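You operate a simulated robot arm through the tools that you are given. There is no shell and no other tool. Be economical: measure what you need, move in short steps, check, and stop when the job is done.

You run a simulated robot arm. Do the job below in one go: nothing can be reset, and whatever is moved stays where it is left.

TASK
Lock the teal key in the safe; the code is on the note.
Fine: red, blue, yellow dial; end with all three on 1.

It is judged by the outcome, as a careful person would: the job done as asked, and still so three seconds after it is handed in. It fails if anything else is knocked over, pushed out of place, dropped, spilled or broken.

THE ROBOT
A 7-joint arm with a two-finger parallel gripper, fixed in place. Base frame: the origin is at the foot of the arm, x ahead of it, y to its left, z up; the work surface is at about z = 0. Units: mm, degrees, N and s.
With the tool pointing down near the work surface it reaches from about 220 to 580 mm from the base axis. Its first joint turns from -66.0 to 66.0 degrees. Payload 2.5 kg.
Tool frame: the origin (TCP) lies between the finger pads and is the grasp point; the fingertips stand 23 mm ahead of it; z points along the fingers, y is the line along which they close. Largest opening 94 mm; finger width 38, thickness 10; the body of the gripper, 54 by 96 mm, starts 39 mm behind the TCP.
Orientation is that of the tool frame in the base frame, as a unit quaternion [x, y, z, w]. With the fingers straight down and closing along the base's y, the tool's x points along the base's -x, its y along +y and its z along -z.

THE INTERFACE
- The arm moves only by the tool arm_command. Its argument "moves" is a list of rows, each a list of 7 numbers: the shift along the base's x, y, z in m, then the turn, a rotation vector about the base's x, y, z in degrees, then the closure, from 0 (fully open) to 1 (shut). In form: [[x, y, z, ax, ay, az, jaw], ...]. A call has 1 to 12 rows; each row is the pose to reach, as a shift and turn from the pose commanded when the call began. A row lasts 0.2 s, in which the tool goes at most 50 mm and 8.6 degrees; a call with a longer step from one row to the next is refused whole, and so is a gripper value outside its range. Where a pose cannot be reached the arm comes as near as it can. A force on the tool above 50 N (or 10 N above the force at the start of the call, whichever is more), or a blocked arm, ends the call early, and 0.2 s more pass. The fingers move at their own pace (about 108 mm/s each) and stop on an object; they squeeze with about 35 N. The grip force told is the motor's: it shows also when the fingers shut on nothing. Time passes only in rows, and 0.2 s behind the last, so rows that repeat a pose let the fingers close. The reply holds the time, the measured pose of the TCP, the force on the tool along the base axes, the opening and the grip force, in the units named above and with some noise, with the torque about the TCP (base axes, N m) and any sound that the robot's microphone picked up.
- Cameras (640 x 400 px; columns grow to the right, rows downward): "scene" is fixed at [135.1, -421.7, 547.7]; the picture's right is [0.67, -0.75, 0.00], its down [-0.39, -0.35, -0.85] and it looks along [0.64, 0.57, -0.52] (base axes); focal length 329 px, centre (320, 200). "wrist" rides on the gripper at [86, 16, -75] in the tool frame; the picture's right is [-0.18, 0.98, 0.00], its down [-0.58, -0.11, -0.81] and it looks along [-0.79, -0.15, 0.59] (tool axes); focal length 243 px, centre (320, 200). There is no depth. A picture from a camera that has moved, and an enlarged one, comes with that camera's place and axes in the base frame and with its lens.
- snapshot(camera): a new picture of that camera. No time passes.
- zoom(camera, box): a new picture of the part [left, top, right, bottom] of that camera's present view, enlarged. No time passes.
- finish_job(): hands the job in; it is judged then, once.

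Go step by step. Nothing tells you positions but the pictures and the camera data: compare them with the known pose of the tool, close in by small moves and look again before you grip or let go. The budget is 120 turns and 64 pictures, counting those below and the enlarged ones. Unless the task says otherwise, let go and move clear before handing in, and close with one line.

The tools are called after "Call:" by a JSON object that holds its "fn" and its "kwargs". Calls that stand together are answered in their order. arm_command: Moves the arm, as the interface text tells. Its arguments: {"type":"object","properties":{"moves":{"type":"array","items":{"type":"array","items":{"type":"number"}}}},"required":["moves"]} The other tools are called the same way: snapshot (camera) takes a picture; zoom (camera, box) takes an enlarged picture of a part of a camera's view; finish_job () hands the job in.

At the start:

```text
t: 0.0
tcp_pos: [333.6, 16.7, 339.2]
tcp_rot: [0.0, 1.0, 0.0, 0.0]
force: [0.1, -0.8, -0.5]
ft_torque: [0.04, 0.0, -0.01]
gripper_width: 93.7
gripper_force: 0.0
```

scene: 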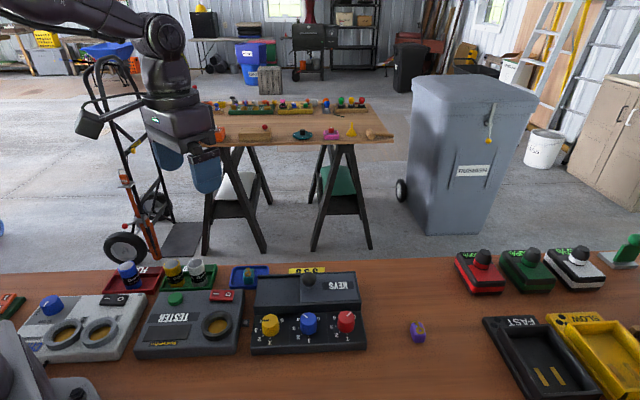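
wrist: 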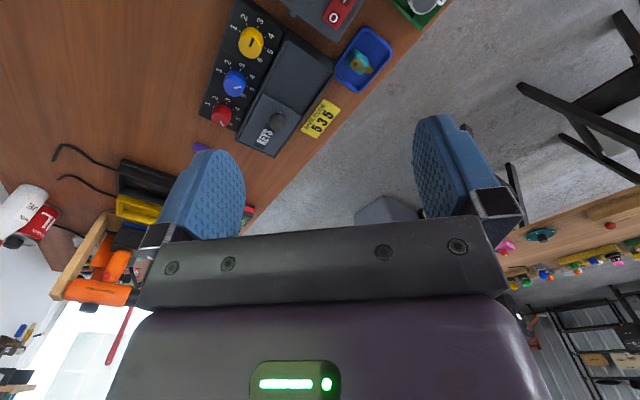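

I see a "KEYS" safe with three dials (yellow, blue, red), a yellow note, and a blue tray with a teal thing. I'll zoom in to read them.

Call:
{"fn": "zoom", "kwargs": {"camera": "scene", "box": [220, 250, 380, 360]}}

Call:
{"fn": "zoom", "kwargs": {"camera": "wrist", "box": [190, 0, 410, 160]}}

```text
3.64 times, centred on (300, 305) of scene
camera zoom: at [135.1, -421.7, 547.7], right [0.67, -0.75, 0.0], down [-0.39, -0.35, -0.85], along [0.64, 0.57, -0.52], focal length 1198 px, centre (393, -182)
```

zoom: 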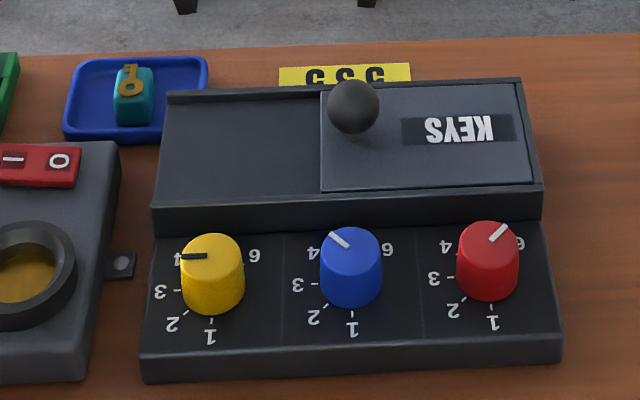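

```text
2.50 times, centred on (300, 80) of wrist
camera zoom: at [247.5, 32.7, 414.2], right [0.18, 0.98, 0.0], down [0.58, -0.11, 0.81], along [0.79, -0.15, -0.59], focal length 606 px, centre (370, 500)
```

zoom: 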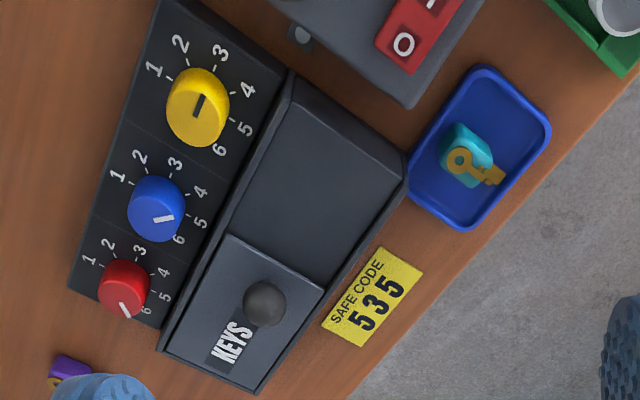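

The code is 535, so all three dials go to 5, 3, 5. I'll move the wrist camera nearer to read the dials and locate things precisely.

Call:
{"fn": "arm_command", "kwargs": {"moves": [[0, -0.03, 0, 0, 0, -8, 0], [0, -0.06, -0.01, 0, 0, -16, 0], [0, -0.09, -0.02, 0, 0, -24, 0], [0, -0.1, -0.03, 0, 0, -32, 0], [0, -0.1, -0.04, 0, 0, -40, 0], [0, -0.1, -0.05, 0, 0, -45, 0]]}}

Call:
{"fn": "snapshot", "kwargs": {"camera": "wrist"}}

```text
t: 1.4
tcp_pos: [334.1, -83.1, 288.8]
tcp_rot: [0.384, 0.924, 0.0, 0.0]
force: [-1.1, 0.6, 0.1]
ft_torque: [0.01, 0.04, 0.02]
gripper_width: 93.9
gripper_force: 0.0
```

```text
59 pictures are left
camera wrist: at [284.6, -10.7, 363.3], right [0.83, 0.56, 0.0], down [0.33, -0.49, 0.81], along [0.45, -0.67, -0.59], focal length 243 px, centre (320, 200)
```

wrist: 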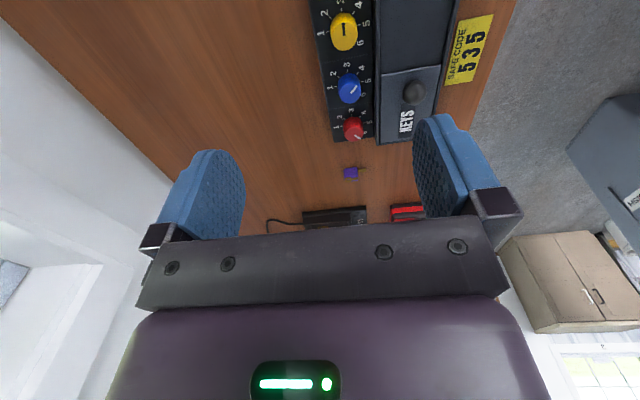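

The safe lines up with the camera. Zooming in for the dial reading.

Call:
{"fn": "zoom", "kwargs": {"camera": "wrist", "box": [290, 0, 500, 150]}}

```text
2.67 times, centred on (395, 75) of wrist
camera zoom: at [284.6, -10.7, 363.3], right [0.83, 0.56, 0.0], down [0.33, -0.49, 0.81], along [0.45, -0.67, -0.59], focal length 647 px, centre (120, 533)
```

zoom: 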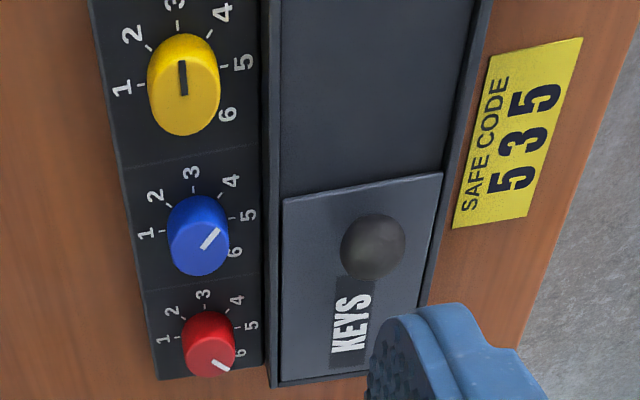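

Readings: yellow points to 3, blue to 4 and red to 6, with 45° per digit rising clockwise. Dial tops come out near Y(371,-87), B(421,-137), R(470,-187), z≈50. I'll hover over red first.

Call:
{"fn": "arm_command", "kwargs": {"moves": [[0.027, -0.021, -0.03, 0, 0, 0, 0.4], [0.054, -0.042, -0.06, 0, 0, 0, 0.4], [0.081, -0.063, -0.09, 0, 0, 0, 0.4], [0.108, -0.084, -0.12, 0, 0, 0, 0.4], [0.136, -0.104, -0.15, 0, 0, 0, 0.4], [0.136, -0.104, -0.179, 0, 0, 0, 0.4]]}}

Call:
{"fn": "snapshot", "kwargs": {"camera": "wrist"}}

Call:
{"fn": "snapshot", "kwargs": {"camera": "scene"}}

```text
t: 2.8
tcp_pos: [470.9, -187.2, 110.3]
tcp_rot: [0.383, 0.924, 0.0, 0.0]
force: [0.4, -0.4, -0.2]
ft_torque: [-0.01, 0.0, -0.01]
gripper_width: 56.6
gripper_force: 0.0
```

```text
57 pictures are left
camera wrist: at [420.8, -115.2, 184.6], right [0.83, 0.56, 0.0], down [0.33, -0.49, 0.81], along [0.46, -0.67, -0.59], focal length 243 px, centre (320, 200)
```

wrist: 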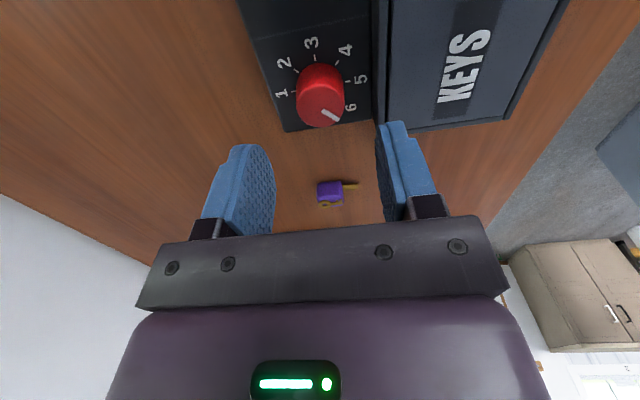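

```text
56 pictures are left
```

scene: 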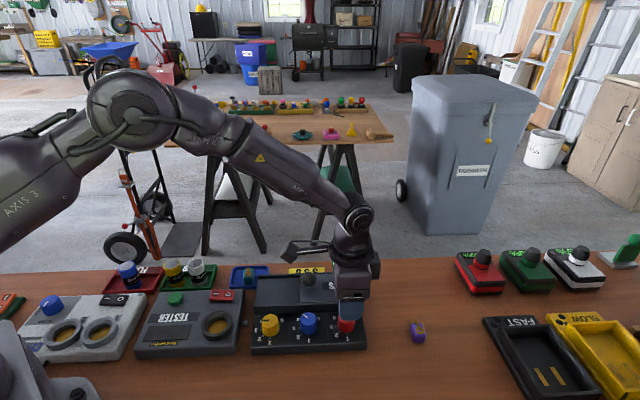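

Red is centred exactly under the tool. I'll narrow the jaws, to stay clear of the safe wall, and descend to grip.

Call:
{"fn": "arm_command", "kwargs": {"moves": [[0, 0, -0.02, 0, 0, 0, 0.53], [0, 0, -0.04, 0, 0, 0, 0.53], [0, 0, -0.054, 0, 0, 0, 0.53], [0, 0, -0.054, 0, 0, 0, 0.9], [0, 0, -0.054, 0, 0, 0, 0.9]]}}

Call:
{"fn": "snapshot", "kwargs": {"camera": "wrist"}}

```text
t: 4.0
tcp_pos: [469.9, -185.9, 55.8]
tcp_rot: [0.383, 0.924, 0.001, 0.0]
force: [-5.3, 1.9, 3.2]
ft_torque: [0.27, 0.31, 0.01]
gripper_width: 30.9
gripper_force: 44.6
```

```text
55 pictures are left
camera wrist: at [420.2, -114.2, 131.4], right [0.83, 0.56, 0.0], down [0.34, -0.49, 0.81], along [0.45, -0.66, -0.59], focal length 243 px, centre (320, 200)
```

wrist: 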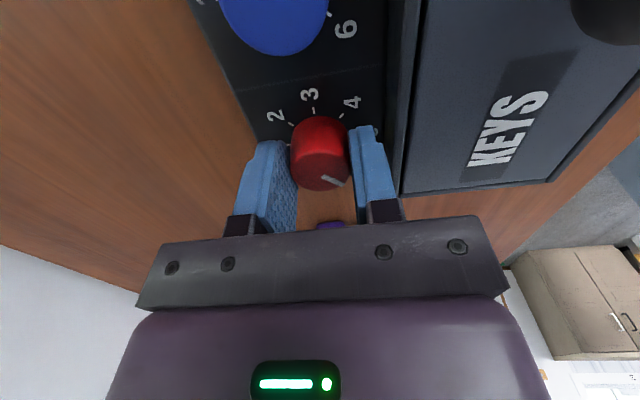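

Red is gripped (31 mm). Turning it +45° to 5.

Call:
{"fn": "arm_command", "kwargs": {"moves": [[0, 0, 0, 0, 0, 8, 0.9], [0, 0, 0, 0, 0, 16, 0.9], [0, 0, 0, 0, 0, 24, 0.9], [0, 0, 0, 0, 0, 32, 0.9], [0, 0, 0, 0, 0, 40, 0.9], [0, 0, 0, 0, 0, 45, 0.9], [0, 0, 0, 0, 0, 45, 0.9]]}}

Call:
{"fn": "snapshot", "kwargs": {"camera": "wrist"}}

```text
t: 5.6
tcp_pos: [469.3, -186.6, 56.0]
tcp_rot: [0.0, 1.0, 0.0, -0.001]
force: [-15.1, 2.5, 11.6]
ft_torque: [0.06, 0.53, -0.02]
gripper_width: 30.9
gripper_force: 45.2
```

```text
54 pictures are left
camera wrist: at [383.1, -171.5, 131.4], right [0.18, 0.98, 0.0], down [0.58, -0.11, 0.81], along [0.79, -0.15, -0.59], focal length 243 px, centre (320, 200)
```

wrist: 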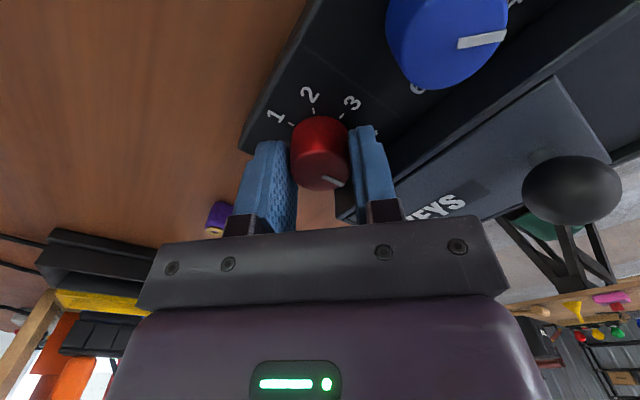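

Red turned. Release, rise, and hover over blue with the yaw back at -45°.

Call:
{"fn": "arm_command", "kwargs": {"moves": [[0, 0, 0, 0, 0, 0, 0.53], [0, 0, 0.025, 0, 0, 0, 0.53], [0, 0, 0.055, 0, 0, -8, 0.53], [-0.015, 0.015, 0.055, 0, 0, -16, 0.53], [-0.03, 0.03, 0.055, 0, 0, -24, 0.53], [-0.049, 0.05, 0.055, 0, 0, -32, 0.53], [-0.049, 0.05, 0.055, 0, 0, -40, 0.53], [-0.049, 0.05, 0.055, 0, 0, -45, 0.53]]}}

Call:
{"fn": "snapshot", "kwargs": {"camera": "wrist"}}

Call:
{"fn": "zoom", "kwargs": {"camera": "scene", "box": [220, 250, 380, 360]}}

```text
t: 7.4
tcp_pos: [421.1, -136.7, 111.5]
tcp_rot: [0.384, 0.923, 0.001, 0.0]
force: [0.2, -1.0, 0.3]
ft_torque: [-0.01, 0.02, -0.01]
gripper_width: 44.3
gripper_force: 0.0
```

```text
53 pictures are left
camera wrist: at [371.8, -64.9, 186.3], right [0.83, 0.56, 0.0], down [0.33, -0.49, 0.81], along [0.45, -0.67, -0.59], focal length 243 px, centre (320, 200)
```

wrist: 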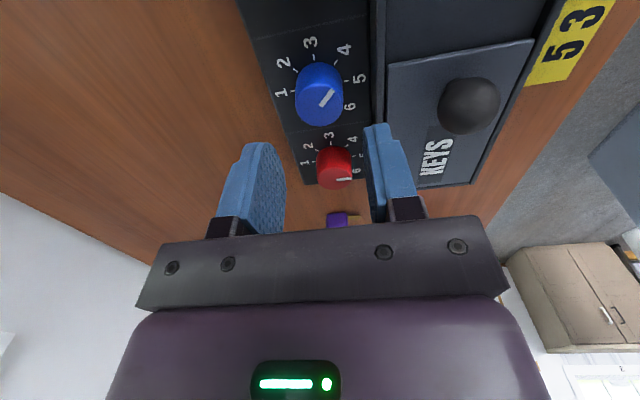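

```text
3.64 times, centred on (300, 305) of scene
camera zoom: at [135.1, -421.7, 547.7], right [0.67, -0.75, 0.0], down [-0.39, -0.35, -0.85], along [0.64, 0.57, -0.52], focal length 1198 px, centre (393, -182)
```

zoom: 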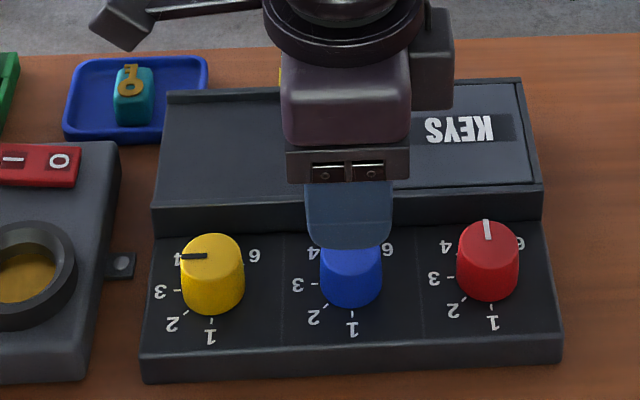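

Red now points straight up to 5, and blue is centred. Grip blue and turn it +45° to 3.

Call:
{"fn": "arm_command", "kwargs": {"moves": [[0, 0, -0.025, 0, 0, 0, 0.53], [0, 0, -0.055, 0, 0, 0, 0.53], [0, 0, -0.055, 0, 0, 0, 0.9], [0, 0, -0.055, 0, 0, 0, 0.9], [0, 0, -0.055, 0, 0, 8, 0.9], [0, 0, -0.055, 0, 0, 16, 0.9], [0, 0, -0.055, 0, 0, 24, 0.9], [0, 0, -0.055, 0, 0, 32, 0.9], [0, 0, -0.055, 0, 0, 40, 0.9], [0, 0, -0.055, 0, 0, 45, 0.9], [0, 0, -0.055, 0, 0, 45, 0.9]]}}

```text
t: 9.8
tcp_pos: [421.3, -138.1, 56.4]
tcp_rot: [0.0, 1.0, 0.001, -0.001]
force: [-19.2, -4.6, 25.9]
ft_torque: [-0.04, 0.61, -0.02]
gripper_width: 31.0
gripper_force: 44.4
```

Release, then hover over yellow at yaw 0.

Call:
{"fn": "arm_command", "kwargs": {"moves": [[0, 0, 0, 0, 0, 0, 0.53], [0, 0, 0.025, 0, 0, 0, 0.53], [0, 0, 0.055, 0, 0, 0, 0.53], [-0.025, 0.025, 0.055, 0, 0, 0, 0.53], [-0.05, 0.05, 0.055, 0, 0, 0, 0.53]]}}

Call:
{"fn": "snapshot", "kwargs": {"camera": "wrist"}}

Call:
{"fn": "zoom", "kwargs": {"camera": "scene", "box": [220, 250, 380, 360]}}

```text
t: 11.0
tcp_pos: [371.4, -86.7, 111.5]
tcp_rot: [0.0, 1.0, 0.0, 0.0]
force: [-0.6, -0.2, -0.6]
ft_torque: [-0.02, 0.0, 0.0]
gripper_width: 44.2
gripper_force: 0.1
```

```text
51 pictures are left
camera wrist: at [284.7, -71.7, 186.4], right [0.18, 0.98, 0.0], down [0.58, -0.11, 0.81], along [0.79, -0.15, -0.59], focal length 243 px, centre (320, 200)
```

wrist: 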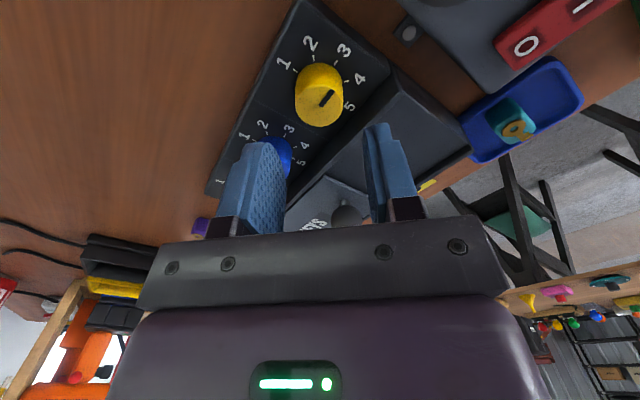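

```text
3.64 times, centred on (300, 305) of scene
camera zoom: at [135.2, -421.8, 547.7], right [0.67, -0.75, 0.0], down [-0.39, -0.35, -0.85], along [0.64, 0.57, -0.52], focal length 1198 px, centre (393, -182)
```

zoom: 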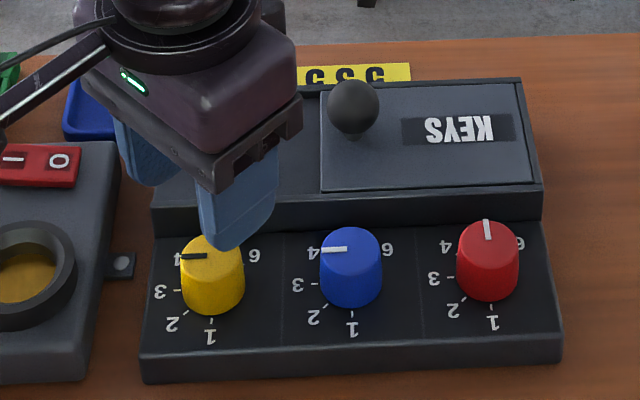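

Blue is on 3. Grip yellow and start the -90° turn.

Call:
{"fn": "arm_command", "kwargs": {"moves": [[0, 0, -0.025, 0, 0, 0, 0.53], [0, 0, -0.055, 0, 0, 0, 0.53], [0, 0, -0.055, 0, 0, 0, 0.9], [0, 0, -0.055, 0, 0, 0, 0.9], [0, 0, -0.055, 0, 0, -8, 0.9], [0, 0, -0.055, 0, 0, -16, 0.9], [0, 0, -0.055, 0, 0, -24, 0.9], [0, 0, -0.055, 0, 0, -32, 0.9], [0, 0, -0.055, 0, 0, -40, 0.9], [0, 0, -0.055, 0, 0, -45, 0.9]]}}

Call:
{"fn": "arm_command", "kwargs": {"moves": [[0, 0, 0, 0, 0, -8, 0.9], [0, 0, 0, 0, 0, -16, 0.9], [0, 0, 0, 0, 0, -24, 0.9], [0, 0, 0, 0, 0, -32, 0.9], [0, 0, 0, 0, 0, -40, 0.9], [0, 0, 0, 0, 0, -45, 0.9], [0, 0, 0, 0, 0, -45, 0.9]]}}

```text
t: 13.2
tcp_pos: [371.3, -86.8, 57.3]
tcp_rot: [0.384, 0.923, 0.0, 0.0]
force: [-13.9, -8.0, 27.7]
ft_torque: [0.21, 0.7, -0.01]
gripper_width: 30.7
gripper_force: 45.1
```

```text
t: 14.8
tcp_pos: [372.7, -86.2, 56.9]
tcp_rot: [0.708, 0.706, 0.0, 0.0]
force: [-1.9, -2.4, 14.5]
ft_torque: [-1.15, 0.0, 0.0]
gripper_width: 30.6
gripper_force: 45.1
```

Release, rise, turn back to yaw -45°, and check.

Call:
{"fn": "arm_command", "kwargs": {"moves": [[0, 0, 0, 0, 0, 0, 0.53], [0, 0, 0.025, 0, 0, 0, 0.53], [0, 0, 0.07, 0, 0, 8, 0.53], [0, 0, 0.11, 0, 0, 16, 0.53], [0, 0, 0.12, 0, 0, 24, 0.53], [0, 0, 0.12, 0, 0, 32, 0.53], [0, 0, 0.12, 0, 0, 40, 0.53], [0, 0, 0.12, 0, 0, 45, 0.53]]}}

Call:
{"fn": "zoom", "kwargs": {"camera": "scene", "box": [220, 250, 380, 360]}}

Call:
{"fn": "snapshot", "kwargs": {"camera": "wrist"}}

```text
t: 16.6
tcp_pos: [371.1, -87.6, 175.7]
tcp_rot: [0.381, 0.925, 0.0, 0.001]
force: [-0.4, -0.2, -0.4]
ft_torque: [-0.02, 0.01, 0.04]
gripper_width: 44.3
gripper_force: 0.1
```

```text
3.64 times, centred on (300, 305) of scene
camera zoom: at [135.1, -421.7, 547.7], right [0.67, -0.75, 0.0], down [-0.39, -0.35, -0.85], along [0.64, 0.57, -0.52], focal length 1198 px, centre (393, -182)
```

zoom: 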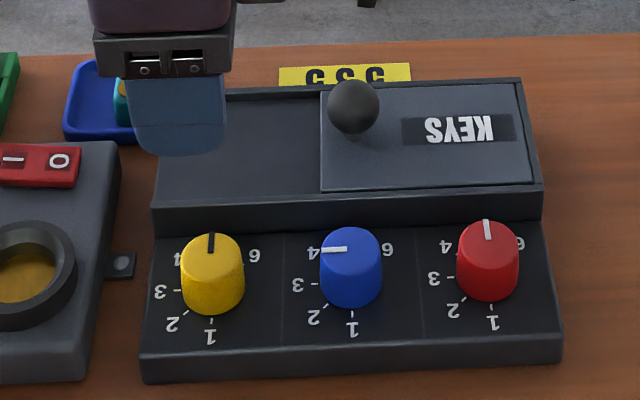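

```text
48 pictures are left
camera wrist: at [321.4, -14.6, 251.3], right [0.82, 0.57, 0.0], down [0.34, -0.49, 0.81], along [0.46, -0.66, -0.59], focal length 243 px, centre (320, 200)
```

wrist: 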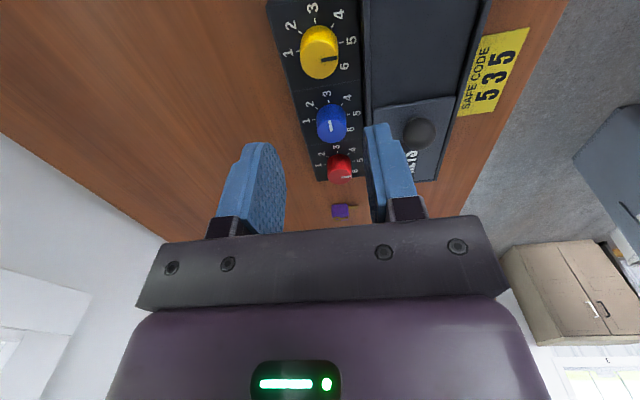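

Code 5-3-5 is set. Next the lid: knob at about (482,-83,68), lid top z≈45. I'll hover with the jaws closing along the slide direction.

Call:
{"fn": "arm_command", "kwargs": {"moves": [[0.01, 0, 0, 0, 0, 8, 0.4], [0.02, 0, 0, 0, 0, 16, 0.4], [0.03, 0, 0, 0, 0, 24, 0.4], [0.04, 0, 0, 0, 0, 32, 0.4], [0.05, 0, 0, 0, 0, 40, 0.4], [0.06, 0, 0, 0, 0, 48, 0.4], [0.07, 0, 0, 0, 0, 56, 0.4], [0.08, 0, -0.01, 0, 0, 64, 0.4], [0.09, 0.004, -0.02, 0, 0, 72, 0.4], [0.1, 0.004, -0.03, 0, 0, 80, 0.4], [0.11, 0.004, -0.04, 0, 0, 88, 0.4], [0.111, 0.004, -0.047, 0, 0, 90, 0.4]]}}

Call:
{"fn": "snapshot", "kwargs": {"camera": "wrist"}}

Call:
{"fn": "snapshot", "kwargs": {"camera": "scene"}}

```text
t: 19.2
tcp_pos: [482.5, -83.9, 129.0]
tcp_rot: [-0.384, 0.923, 0.0, 0.0]
force: [0.0, 0.3, -0.5]
ft_torque: [0.0, -0.01, -0.02]
gripper_width: 56.2
gripper_force: 0.0
```

```text
47 pictures are left
camera wrist: at [409.6, -133.5, 203.6], right [-0.57, 0.82, 0.0], down [0.49, 0.34, 0.81], along [0.66, 0.46, -0.59], focal length 243 px, centre (320, 200)
```

wrist: 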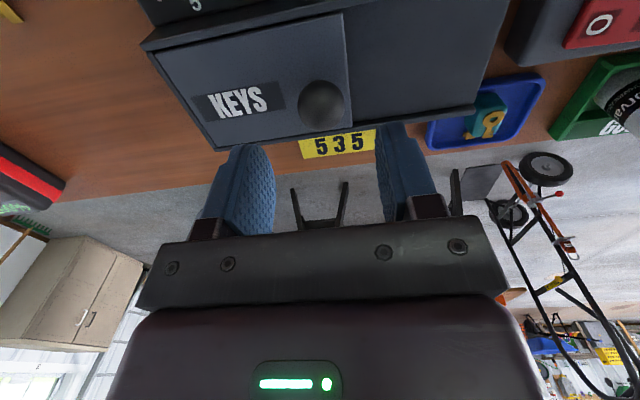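

```text
46 pictures are left
```

scene: 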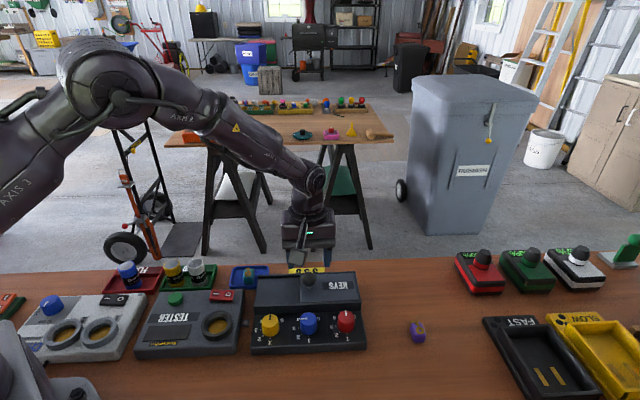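

Knob is centred. Descend to tips ≈51 and grip.

Call:
{"fn": "arm_command", "kwargs": {"moves": [[0, 0, -0.025, 0, 0, 0, 0.4], [0, 0, -0.055, 0, 0, 0, 0.4], [0, 0, -0.055, 0, 0, 0, 0.9], [0, 0, -0.055, 0, 0, 0, 0.9]]}}

Call:
{"fn": "snapshot", "kwargs": {"camera": "wrist"}}

```text
t: 20.2
tcp_pos: [481.7, -83.6, 73.1]
tcp_rot: [-0.382, 0.924, 0.001, -0.002]
force: [-6.7, 3.0, 5.6]
ft_torque: [-0.12, 0.16, -0.03]
gripper_width: 29.5
gripper_force: 44.9
```

```text
45 pictures are left
camera wrist: at [408.9, -133.2, 148.2], right [-0.56, 0.83, 0.0], down [0.49, 0.33, 0.81], along [0.66, 0.46, -0.59], focal length 243 px, centre (320, 200)
```

wrist: 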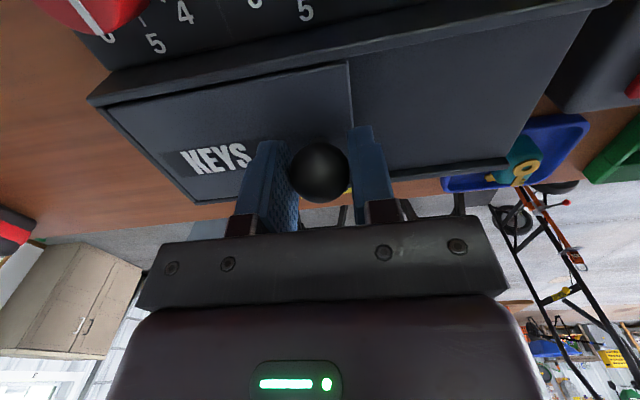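

Gripped. Slide toward (-x,+y) in small steps.

Call:
{"fn": "arm_command", "kwargs": {"moves": [[-0.007, 0.007, 0, 0, 0, 0, 0.9], [-0.014, 0.014, 0, 0, 0, 0, 0.9], [-0.021, 0.021, 0, 0, 0, 0, 0.9], [-0.021, 0.021, 0, 0, 0, 0, 0.9]]}}

Call:
{"fn": "zoom", "kwargs": {"camera": "scene", "box": [220, 250, 380, 360]}}

```text
t: 21.2
tcp_pos: [460.8, -61.4, 74.3]
tcp_rot: [-0.383, 0.924, 0.001, -0.001]
force: [-2.1, -0.8, -16.8]
ft_torque: [0.24, -0.26, -0.07]
gripper_width: 29.1
gripper_force: 45.0
```

```text
3.64 times, centred on (300, 305) of scene
camera zoom: at [135.2, -421.8, 547.7], right [0.67, -0.75, 0.0], down [-0.39, -0.35, -0.85], along [0.64, 0.57, -0.52], focal length 1198 px, centre (393, -182)
```

zoom: 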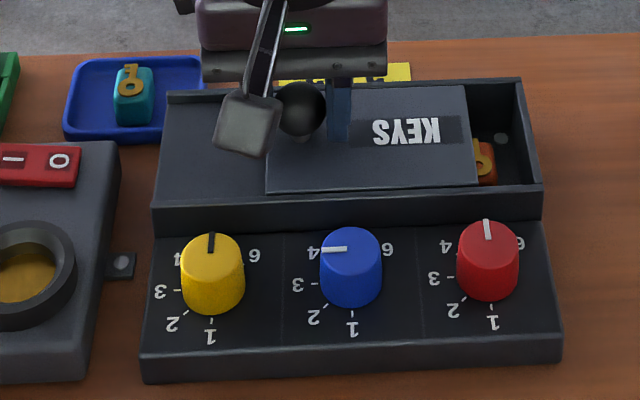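

The lid slides, and there is an orange key inside. Continue sliding about 48 mm.

Call:
{"fn": "arm_command", "kwargs": {"moves": [[-0.008, 0.008, 0, 0, 0, 0, 0.9], [-0.016, 0.016, 0, 0, 0, 0, 0.9], [-0.024, 0.024, 0, 0, 0, 0, 0.9], [-0.03, 0.03, 0, 0, 0, 0, 0.9], [-0.034, 0.034, 0, 0, 0, 0, 0.9], [-0.034, 0.034, 0, 0, 0, 0, 0.9]]}}

Call:
{"fn": "zoom", "kwargs": {"camera": "scene", "box": [220, 250, 380, 360]}}

```text
t: 22.6
tcp_pos: [425.8, -28.5, 74.3]
tcp_rot: [-0.382, 0.924, 0.0, -0.002]
force: [0.2, -0.1, -29.1]
ft_torque: [0.12, -0.17, 0.04]
gripper_width: 29.3
gripper_force: 44.8
```

```text
3.64 times, centred on (300, 305) of scene
camera zoom: at [135.3, -421.8, 547.7], right [0.67, -0.75, 0.0], down [-0.39, -0.35, -0.85], along [0.64, 0.57, -0.52], focal length 1198 px, centre (393, -182)
```

zoom: 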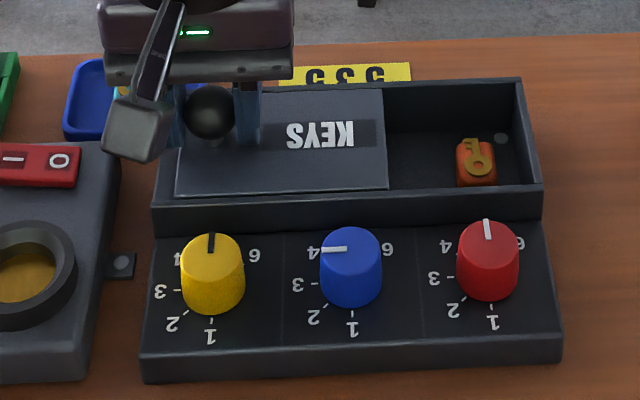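

Nearly fully open; nudging it a few mm further for more room.

Call:
{"fn": "arm_command", "kwargs": {"moves": [[-0.003, 0.003, 0, 0, 0, 0, 0.9], [-0.005, 0.005, 0, 0, 0, 0, 0.9], [-0.005, 0.005, 0, 0, 0, 0, 0.9]]}}

Call:
{"fn": "arm_command", "kwargs": {"moves": [[0, 0, 0, 0, 0, 0, 0.4], [0, 0, 0.03, 0, 0, 0, 0.4], [0, 0, 0.08, 0, 0, 0, 0.4], [0, 0, 0.12, 0, 0, -8, 0.4], [0, 0.02, 0.13, 0, 0, -16, 0.4], [-0.01, 0.04, 0.13, 0, 0, -24, 0.4], [-0.02, 0.06, 0.13, 0, 0, -32, 0.4], [-0.03, 0.06, 0.13, 0, 0, -40, 0.4], [-0.04, 0.06, 0.13, 0, 0, -45, 0.4]]}}

Call:
{"fn": "snapshot", "kwargs": {"camera": "wrist"}}

Call:
{"fn": "zoom", "kwargs": {"camera": "scene", "box": [220, 250, 380, 360]}}

```text
t: 23.4
tcp_pos: [421.1, -23.8, 73.7]
tcp_rot: [-0.382, 0.924, 0.0, -0.001]
force: [0.5, -1.2, -27.5]
ft_torque: [0.01, -0.03, -0.06]
gripper_width: 29.4
gripper_force: 44.5
```

```text
t: 25.4
tcp_pos: [381.0, 37.9, 204.3]
tcp_rot: [0.001, 1.0, 0.0, 0.0]
force: [0.6, 0.1, 0.5]
ft_torque: [-0.02, 0.0, 0.02]
gripper_width: 56.3
gripper_force: 0.0
```

```text
42 pictures are left
camera wrist: at [294.7, 53.6, 279.9], right [0.19, 0.98, 0.0], down [0.58, -0.11, 0.81], along [0.79, -0.15, -0.59], focal length 243 px, centre (320, 200)
```

wrist: 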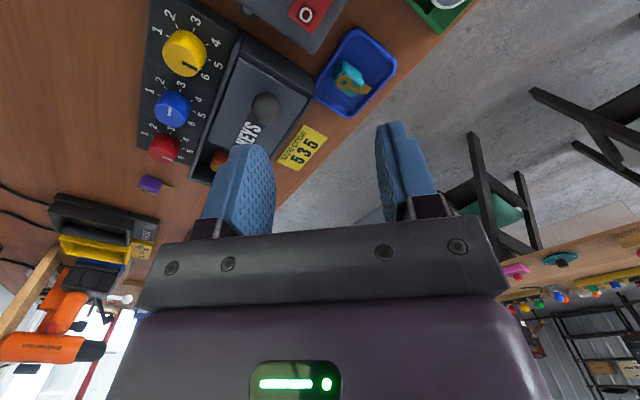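

```text
3.64 times, centred on (300, 305) of scene
camera zoom: at [135.2, -421.7, 547.7], right [0.67, -0.75, 0.0], down [-0.39, -0.35, -0.85], along [0.64, 0.57, -0.52], focal length 1198 px, centre (393, -182)
```

zoom: 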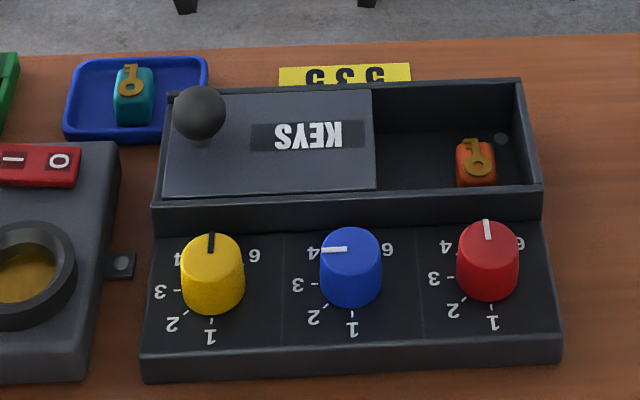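

Lid fully open. Now a closer look at the teal key.

Call:
{"fn": "zoom", "kwargs": {"camera": "wrist", "box": [290, 10, 418, 90]}}

Call:
{"fn": "zoom", "kwargs": {"camera": "scene", "box": [225, 255, 289, 295]}}

```text
5.00 times, centred on (354, 50) of wrist
camera zoom: at [294.7, 53.6, 279.9], right [0.19, 0.98, 0.0], down [0.58, -0.11, 0.81], along [0.79, -0.15, -0.59], focal length 1213 px, centre (150, 950)
```

zoom: 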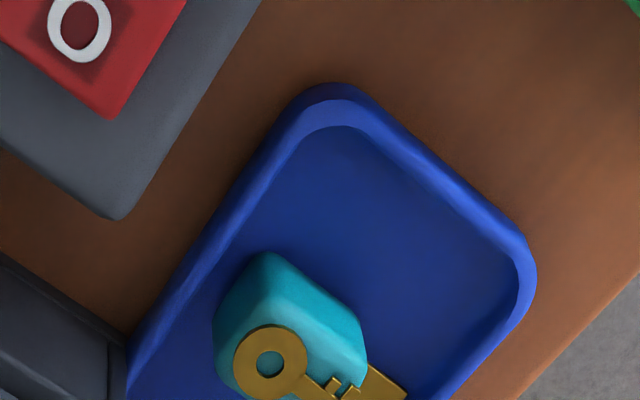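

```text
10.00 times, centred on (257, 275) of scene
camera zoom: at [135.2, -421.7, 547.7], right [0.67, -0.75, 0.0], down [-0.39, -0.35, -0.85], along [0.64, 0.57, -0.52], focal length 3293 px, centre (950, -550)
```

zoom: 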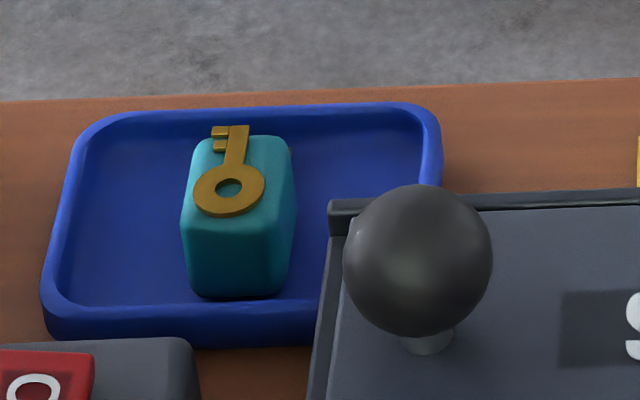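

Teal block is roughly 24×30×24 mm with its centre near (436,58) and top near z 29. I'll hover over it at yaw +45°, which keeps the gripper body clear of the knob.

Call:
{"fn": "arm_command", "kwargs": {"moves": [[0.01, 0.004, 0, 0, 0, 8, 0.4], [0.02, 0.008, 0, 0, 0, 16, 0.4], [0.03, 0.012, -0.02, 0, 0, 24, 0.4], [0.04, 0.016, -0.04, 0, 0, 32, 0.4], [0.05, 0.02, -0.06, 0, 0, 40, 0.4], [0.055, 0.02, -0.08, 0, 0, 45, 0.4], [0.055, 0.02, -0.104, 0, 0, 45, 0.4]]}}

Call:
{"fn": "snapshot", "kwargs": {"camera": "wrist"}}

Call:
{"fn": "zoom", "kwargs": {"camera": "scene", "box": [180, 210, 340, 310]}}

```text
t: 27.0
tcp_pos: [436.4, 56.3, 101.1]
tcp_rot: [-0.383, 0.924, 0.0, 0.0]
force: [-0.6, -0.9, 0.4]
ft_torque: [-0.02, -0.02, 0.02]
gripper_width: 56.4
gripper_force: 0.2
```

```text
38 pictures are left
camera wrist: at [364.3, 6.7, 175.1], right [-0.57, 0.82, 0.0], down [0.49, 0.33, 0.81], along [0.67, 0.46, -0.59], focal length 243 px, centre (320, 200)
```

wrist: 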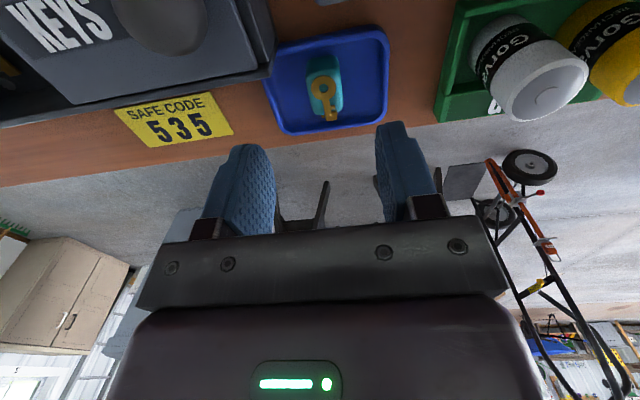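

```text
4.00 times, centred on (260, 260) of scene
camera zoom: at [135.1, -421.7, 547.7], right [0.67, -0.75, 0.0], down [-0.39, -0.35, -0.85], along [0.64, 0.57, -0.52], focal length 1317 px, centre (560, -40)
```

zoom: 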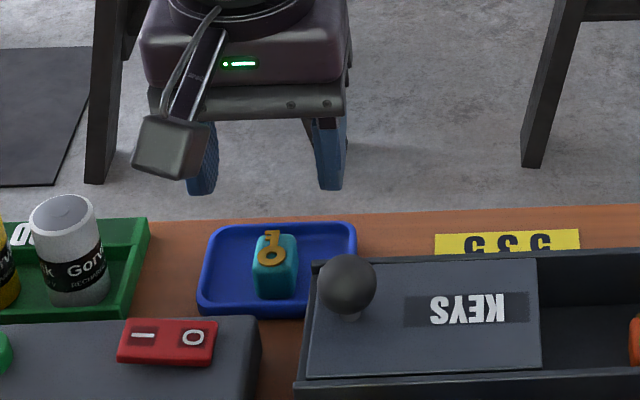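

Call:
{"fn": "zoom", "kwargs": {"camera": "wrist", "box": [260, 30, 404, 120]}}

```text
4.44 times, centred on (332, 75) of wrist
camera zoom: at [364.3, 6.7, 175.1], right [-0.57, 0.82, 0.0], down [0.49, 0.33, 0.81], along [0.67, 0.46, -0.59], focal length 1078 px, centre (267, 756)
```

zoom: 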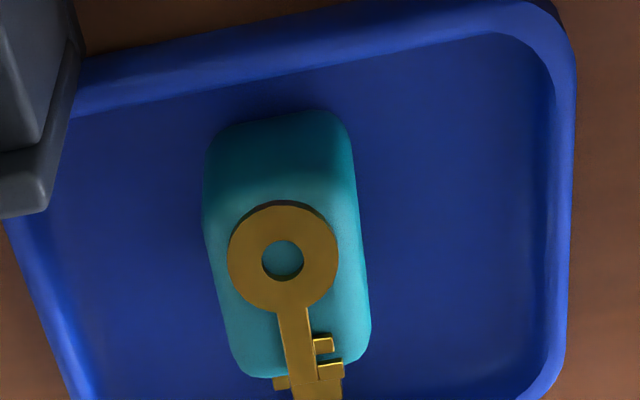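

Centre is about 3 mm off along the closing axis. Correct that, descend to tips z≈12, and grip.

Call:
{"fn": "arm_command", "kwargs": {"moves": [[-0.0017, 0.0024, -0.02, 0, 0, 0, 0.5], [-0.0017, 0.0024, -0.05, 0, 0, 0, 0.5], [-0.0017, 0.0024, -0.066, 0, 0, 0, 0.5], [-0.0017, 0.0024, -0.066, 0, 0, 0, 0.5]]}}

Call:
{"fn": "snapshot", "kwargs": {"camera": "wrist"}}

Call:
{"fn": "zoom", "kwargs": {"camera": "scene", "box": [180, 210, 340, 310]}}

```text
t: 28.0
tcp_pos: [436.6, 59.3, 34.1]
tcp_rot: [-0.383, 0.924, 0.001, 0.0]
force: [0.3, -0.7, -0.1]
ft_torque: [-0.01, -0.02, 0.0]
gripper_width: 46.8
gripper_force: 0.1
```

```text
35 pictures are left
camera wrist: at [362.8, 9.6, 109.0], right [-0.56, 0.83, 0.0], down [0.49, 0.33, 0.81], along [0.67, 0.46, -0.59], focal length 243 px, centre (320, 200)
```

wrist: 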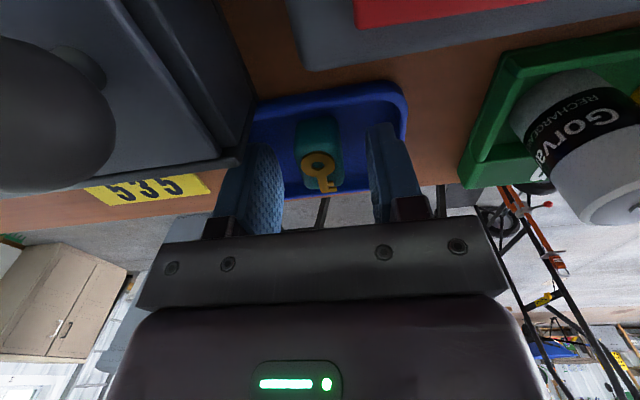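

```text
4.00 times, centred on (260, 260) of scene
camera zoom: at [135.2, -421.7, 547.7], right [0.67, -0.75, 0.0], down [-0.39, -0.35, -0.85], along [0.64, 0.57, -0.52], focal length 1317 px, centre (560, -40)
```

zoom: 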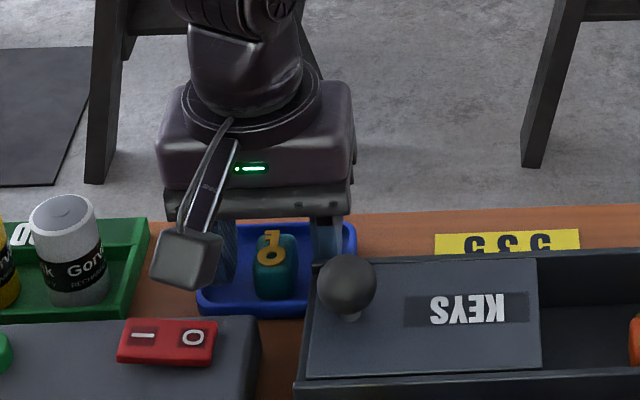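

Well centred. Close and lift slightly.

Call:
{"fn": "arm_command", "kwargs": {"moves": [[0, 0, 0, 0, 0, 0, 0.95], [0, 0, 0, 0, 0, 0, 0.95], [0, 0, 0.02, 0, 0, 0, 0.95], [0, 0, 0.06, 0, 0, 0, 0.95], [0, 0, 0.1, 0, 0, 0, 0.95], [0, 0, 0.1, 0, 0, 0, 0.95]]}}

Call:
{"fn": "snapshot", "kwargs": {"camera": "wrist"}}

```text
t: 29.4
tcp_pos: [435.6, 58.4, 133.7]
tcp_rot: [-0.383, 0.924, 0.0, 0.001]
force: [0.7, 0.6, -0.3]
ft_torque: [-0.02, 0.0, 0.0]
gripper_width: 4.5
gripper_force: 0.0
```

```text
33 pictures are left
camera wrist: at [362.3, 9.1, 208.8], right [-0.56, 0.83, 0.0], down [0.49, 0.33, 0.81], along [0.67, 0.46, -0.59], focal length 243 px, centre (320, 200)
```

wrist: 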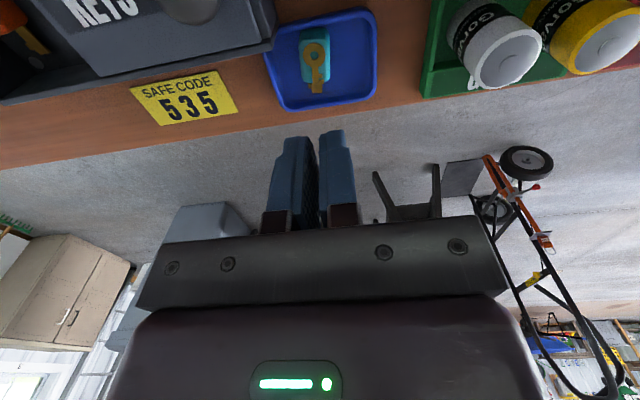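

The jaws closed on nothing: the key slipped out and is still in the tray. I'll look before trying again.

Call:
{"fn": "zoom", "kwargs": {"camera": "scene", "box": [225, 255, 289, 295]}}

Call:
{"fn": "zoom", "kwargs": {"camera": "wrist", "box": [250, 0, 394, 90]}}

```text
10.00 times, centred on (257, 275) of scene
camera zoom: at [135.1, -421.7, 547.7], right [0.67, -0.75, 0.0], down [-0.39, -0.35, -0.85], along [0.64, 0.57, -0.52], focal length 3293 px, centre (950, -550)
```

zoom: 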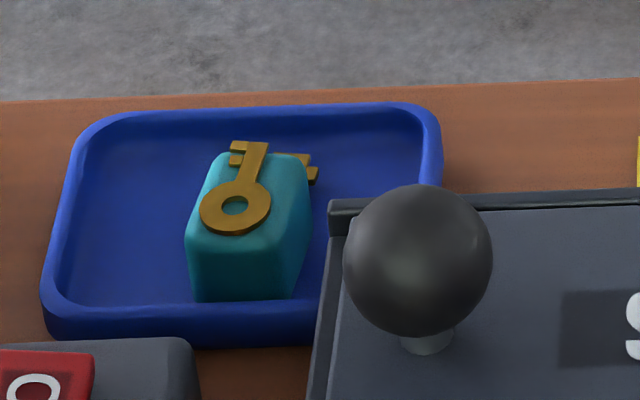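

```text
4.44 times, centred on (322, 45) of wrist
camera zoom: at [362.3, 9.1, 208.8], right [-0.56, 0.83, 0.0], down [0.49, 0.33, 0.81], along [0.67, 0.46, -0.59], focal length 1078 px, centre (311, 889)
```

zoom: 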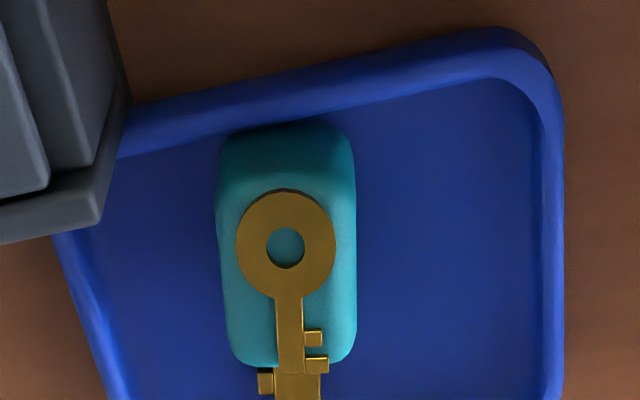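

The key is a teal block with a gold blade at the back. It has moved about 8 mm toward the tray's front rim and turned about 10° clockwise. I'll match that yaw, go deeper and grip in stages.

Call:
{"fn": "arm_command", "kwargs": {"moves": [[0.001, -0.0034, 0, 0, 0, -5, 0.5], [0.001, -0.0034, -0.03, 0, 0, -10, 0.5], [0.001, -0.0034, -0.07, 0, 0, -10, 0.5], [0.001, -0.0034, -0.07, 0, 0, -10, 0.5]]}}

Call:
{"fn": "zoom", "kwargs": {"camera": "wrist", "box": [210, 60, 434, 200]}}

```text
t: 30.4
tcp_pos: [435.7, 54.9, 64.9]
tcp_rot: [-0.301, 0.954, 0.0, 0.0]
force: [0.7, 0.7, -0.2]
ft_torque: [0.0, -0.01, 0.0]
gripper_width: 47.0
gripper_force: 0.0
```

```text
2.86 times, centred on (322, 130) of wrist
camera zoom: at [355.7, 19.0, 138.9], right [-0.41, 0.91, 0.0], down [0.54, 0.24, 0.81], along [0.73, 0.33, -0.59], focal length 693 px, centre (314, 400)
```

zoom: 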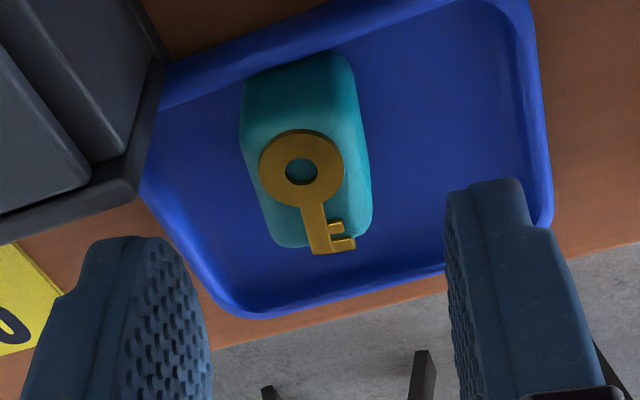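

Call:
{"fn": "arm_command", "kwargs": {"moves": [[0, 0, -0.02, 0, 0, 0, 0.5], [0, 0, -0.034, 0, 0, 0, 0.5], [0, 0, -0.034, 0, 0, 0, 0.65], [0, 0, -0.034, 0, 0, 0, 0.9], [0, 0, -0.034, 0, 0, 0, 0.9]]}}

Call:
{"fn": "zoom", "kwargs": {"camera": "wrist", "box": [210, 60, 434, 200]}}

Call:
{"fn": "zoom", "kwargs": {"camera": "scene", "box": [220, 230, 300, 300]}}

```text
t: 30.9
tcp_pos: [436.8, 54.2, 46.7]
tcp_rot: [-0.3, 0.954, -0.001, 0.0]
force: [-4.6, 2.5, 8.2]
ft_torque: [-0.33, 0.03, -0.18]
gripper_width: 45.0
gripper_force: 0.0
stopped in row 2: the force on the tool passed its limit at 78 N (the readings are from after the stop); the commanded pose is now the measured one
```

```text
2.86 times, centred on (322, 130) of wrist
camera zoom: at [357.0, 18.5, 122.2], right [-0.41, 0.91, 0.0], down [0.54, 0.25, 0.81], along [0.74, 0.33, -0.59], focal length 693 px, centre (314, 400)
```

zoom: 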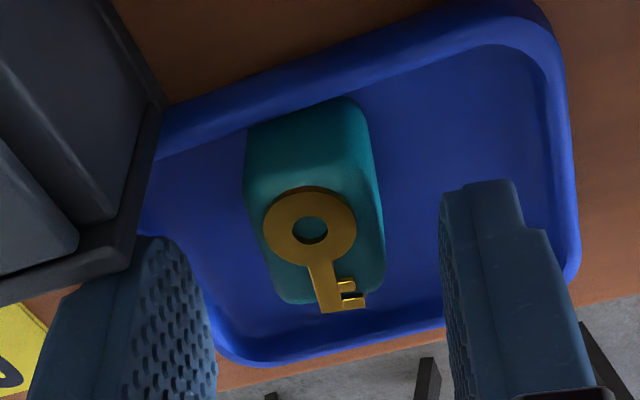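

```text
5.71 times, centred on (260, 265) of scene
camera zoom: at [135.1, -421.7, 547.7], right [0.67, -0.75, 0.0], down [-0.39, -0.35, -0.85], along [0.64, 0.57, -0.52], focal length 1882 px, centre (663, -171)
```

zoom: 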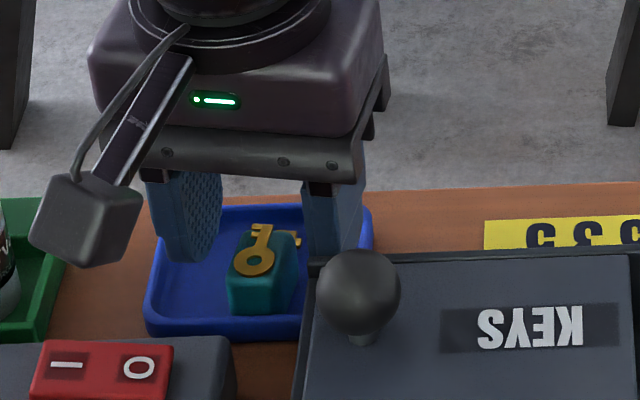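

Something stopped the descent at 78 N; the finger beside the safe probably touched its back corner. I'll lift clear and check that nothing shifted.

Call:
{"fn": "arm_command", "kwargs": {"moves": [[0, 0, 0.02, 0, 0, 0, 0.5], [0, 0, 0.05, 0, 0, 5, 0.5], [0, 0, 0.1, 0, 0, 10, 0.5], [0, 0, 0.12, 0, 0, 10, 0.5]]}}

Call:
{"fn": "zoom", "kwargs": {"camera": "scene", "box": [220, 250, 380, 360]}}

Call:
{"fn": "snapshot", "kwargs": {"camera": "wrist"}}

```text
t: 31.9
tcp_pos: [436.1, 54.6, 167.5]
tcp_rot: [-0.381, 0.925, -0.003, -0.001]
force: [-0.1, -0.6, 0.9]
ft_torque: [-0.03, -0.03, 0.02]
gripper_width: 47.2
gripper_force: 0.0
```

```text
3.64 times, centred on (300, 305) of scene
camera zoom: at [135.1, -421.7, 547.7], right [0.67, -0.75, 0.0], down [-0.39, -0.35, -0.85], along [0.64, 0.57, -0.52], focal length 1198 px, centre (393, -182)
```

zoom: 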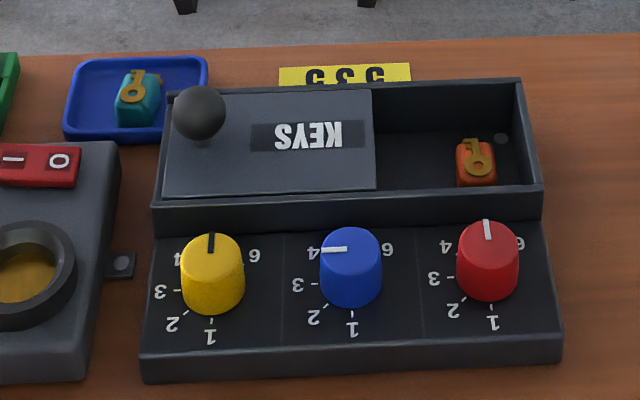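

```text
26 pictures are left
camera wrist: at [363.9, 4.6, 242.2], right [-0.56, 0.83, 0.0], down [0.49, 0.34, 0.8], along [0.67, 0.45, -0.59], focal length 243 px, centre (320, 200)
```

wrist: 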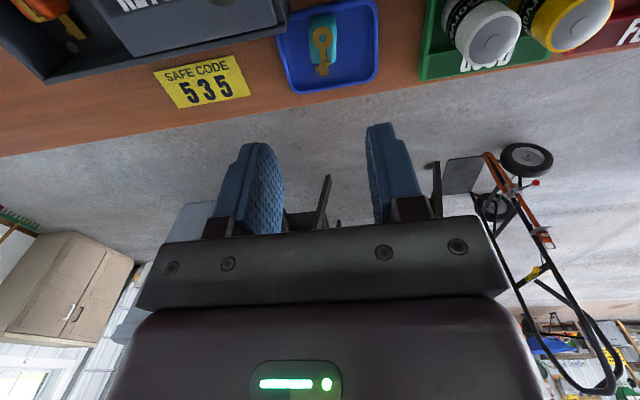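

Nothing shifted. I'll approach at yaw +45°, slightly behind the block's centre where there's clearance, and close without lifting.

Call:
{"fn": "arm_command", "kwargs": {"moves": [[0.002, 0.002, -0.045, 0, 0, 0, 0.5], [0.002, 0.002, -0.085, 0, 0, 0, 0.5], [0.002, 0.002, -0.105, 0, 0, 0, 0.5], [0.002, 0.002, -0.12, 0, 0, 0, 0.5], [0.002, 0.002, -0.1355, 0, 0, 0, 0.5], [0.002, 0.002, -0.1355, 0, 0, 0, 0.9], [0.002, 0.002, -0.1355, 0, 0, 0, 0.9]]}}

Call:
{"fn": "zoom", "kwargs": {"camera": "wrist", "box": [210, 60, 434, 200]}}

```text
t: 33.5
tcp_pos: [441.9, 59.3, 34.9]
tcp_rot: [-0.381, 0.924, -0.002, 0.004]
force: [2.7, -1.2, 40.4]
ft_torque: [-0.17, 0.17, 0.01]
gripper_width: 20.9
gripper_force: 34.8
```

```text
2.86 times, centred on (322, 130) of wrist
camera zoom: at [368.2, 9.0, 108.9], right [-0.56, 0.83, -0.01], down [0.48, 0.33, 0.81], along [0.67, 0.45, -0.58], focal length 693 px, centre (314, 400)
```

zoom: 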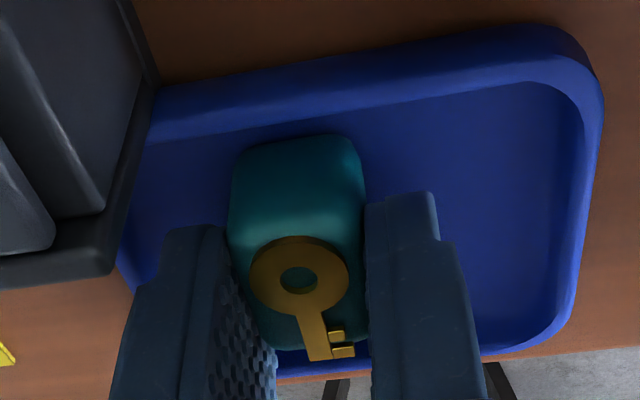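

The fingers sit too far back and press on the tray's rear rim. I'll open, rise a little and shift forward about 6 mm.

Call:
{"fn": "arm_command", "kwargs": {"moves": [[0, 0, 0, 0, 0, 0, 0.5], [-0.002, -0.002, 0.02, 0, 0, 0, 0.5], [-0.005, -0.0045, 0.02, 0, 0, 0, 0.5], [-0.005, -0.0045, 0.02, 0, 0, 0, 0.5]]}}

Call:
{"fn": "zoom", "kwargs": {"camera": "wrist", "box": [210, 60, 434, 200]}}

```text
t: 34.5
tcp_pos: [434.1, 51.2, 50.5]
tcp_rot: [-0.381, 0.925, -0.002, -0.002]
force: [0.5, -0.9, 0.4]
ft_torque: [-0.01, -0.03, 0.01]
gripper_width: 46.7
gripper_force: 0.0
```

```text
2.86 times, centred on (322, 130) of wrist
camera zoom: at [361.3, 1.4, 125.8], right [-0.56, 0.83, 0.0], down [0.49, 0.34, 0.8], along [0.67, 0.45, -0.59], focal length 693 px, centre (314, 400)
```

zoom: 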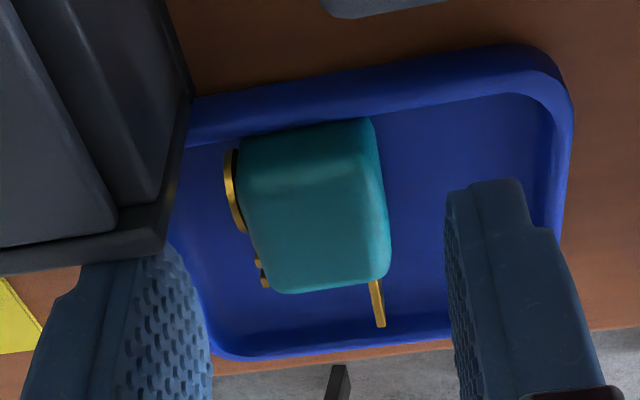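

The block has rolled onto its side in the tray and lies against the front rim. I'll rise with the jaws shut and measure it; my plan is to press lightly on top and drag it back to the middle of the tray.

Call:
{"fn": "arm_command", "kwargs": {"moves": [[0, 0, 0.03, 0, 0, 0, 0.5], [0, 0, 0.05, 0, 0, 0, 1], [0, 0, 0.05, 0, 0, 0, 1]]}}

Call:
{"fn": "zoom", "kwargs": {"camera": "scene", "box": [225, 255, 289, 295]}}

Call:
{"fn": "zoom", "kwargs": {"camera": "wrist", "box": [248, 30, 392, 120]}}

```text
t: 35.3
tcp_pos: [434.7, 51.3, 101.2]
tcp_rot: [-0.381, 0.925, -0.002, -0.001]
force: [-1.0, -0.6, -0.1]
ft_torque: [0.02, 0.06, 0.02]
gripper_width: 0.1
gripper_force: 35.4
```

```text
10.00 times, centred on (257, 275) of scene
camera zoom: at [135.1, -421.7, 547.7], right [0.67, -0.75, 0.0], down [-0.39, -0.35, -0.85], along [0.64, 0.57, -0.52], focal length 3293 px, centre (950, -550)
```

zoom: 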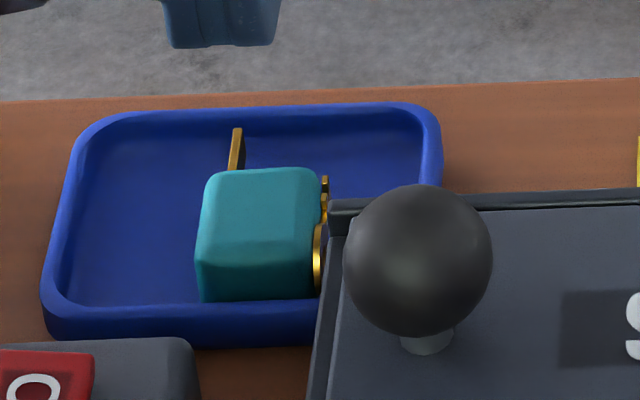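

```text
4.44 times, centred on (320, 75) of wrist
camera zoom: at [361.7, 1.8, 176.4], right [-0.56, 0.83, 0.0], down [0.49, 0.34, 0.81], along [0.67, 0.45, -0.59], focal length 1078 px, centre (320, 756)
```

zoom: 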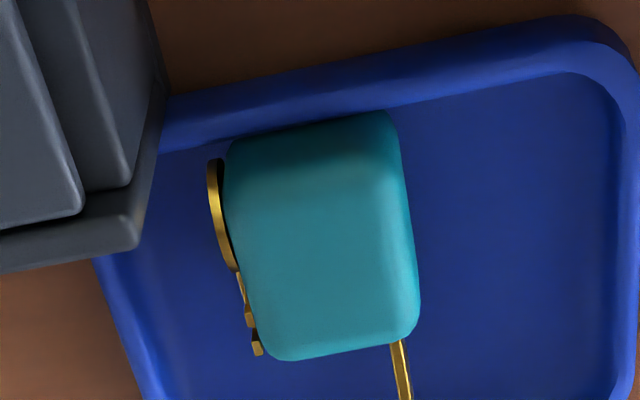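

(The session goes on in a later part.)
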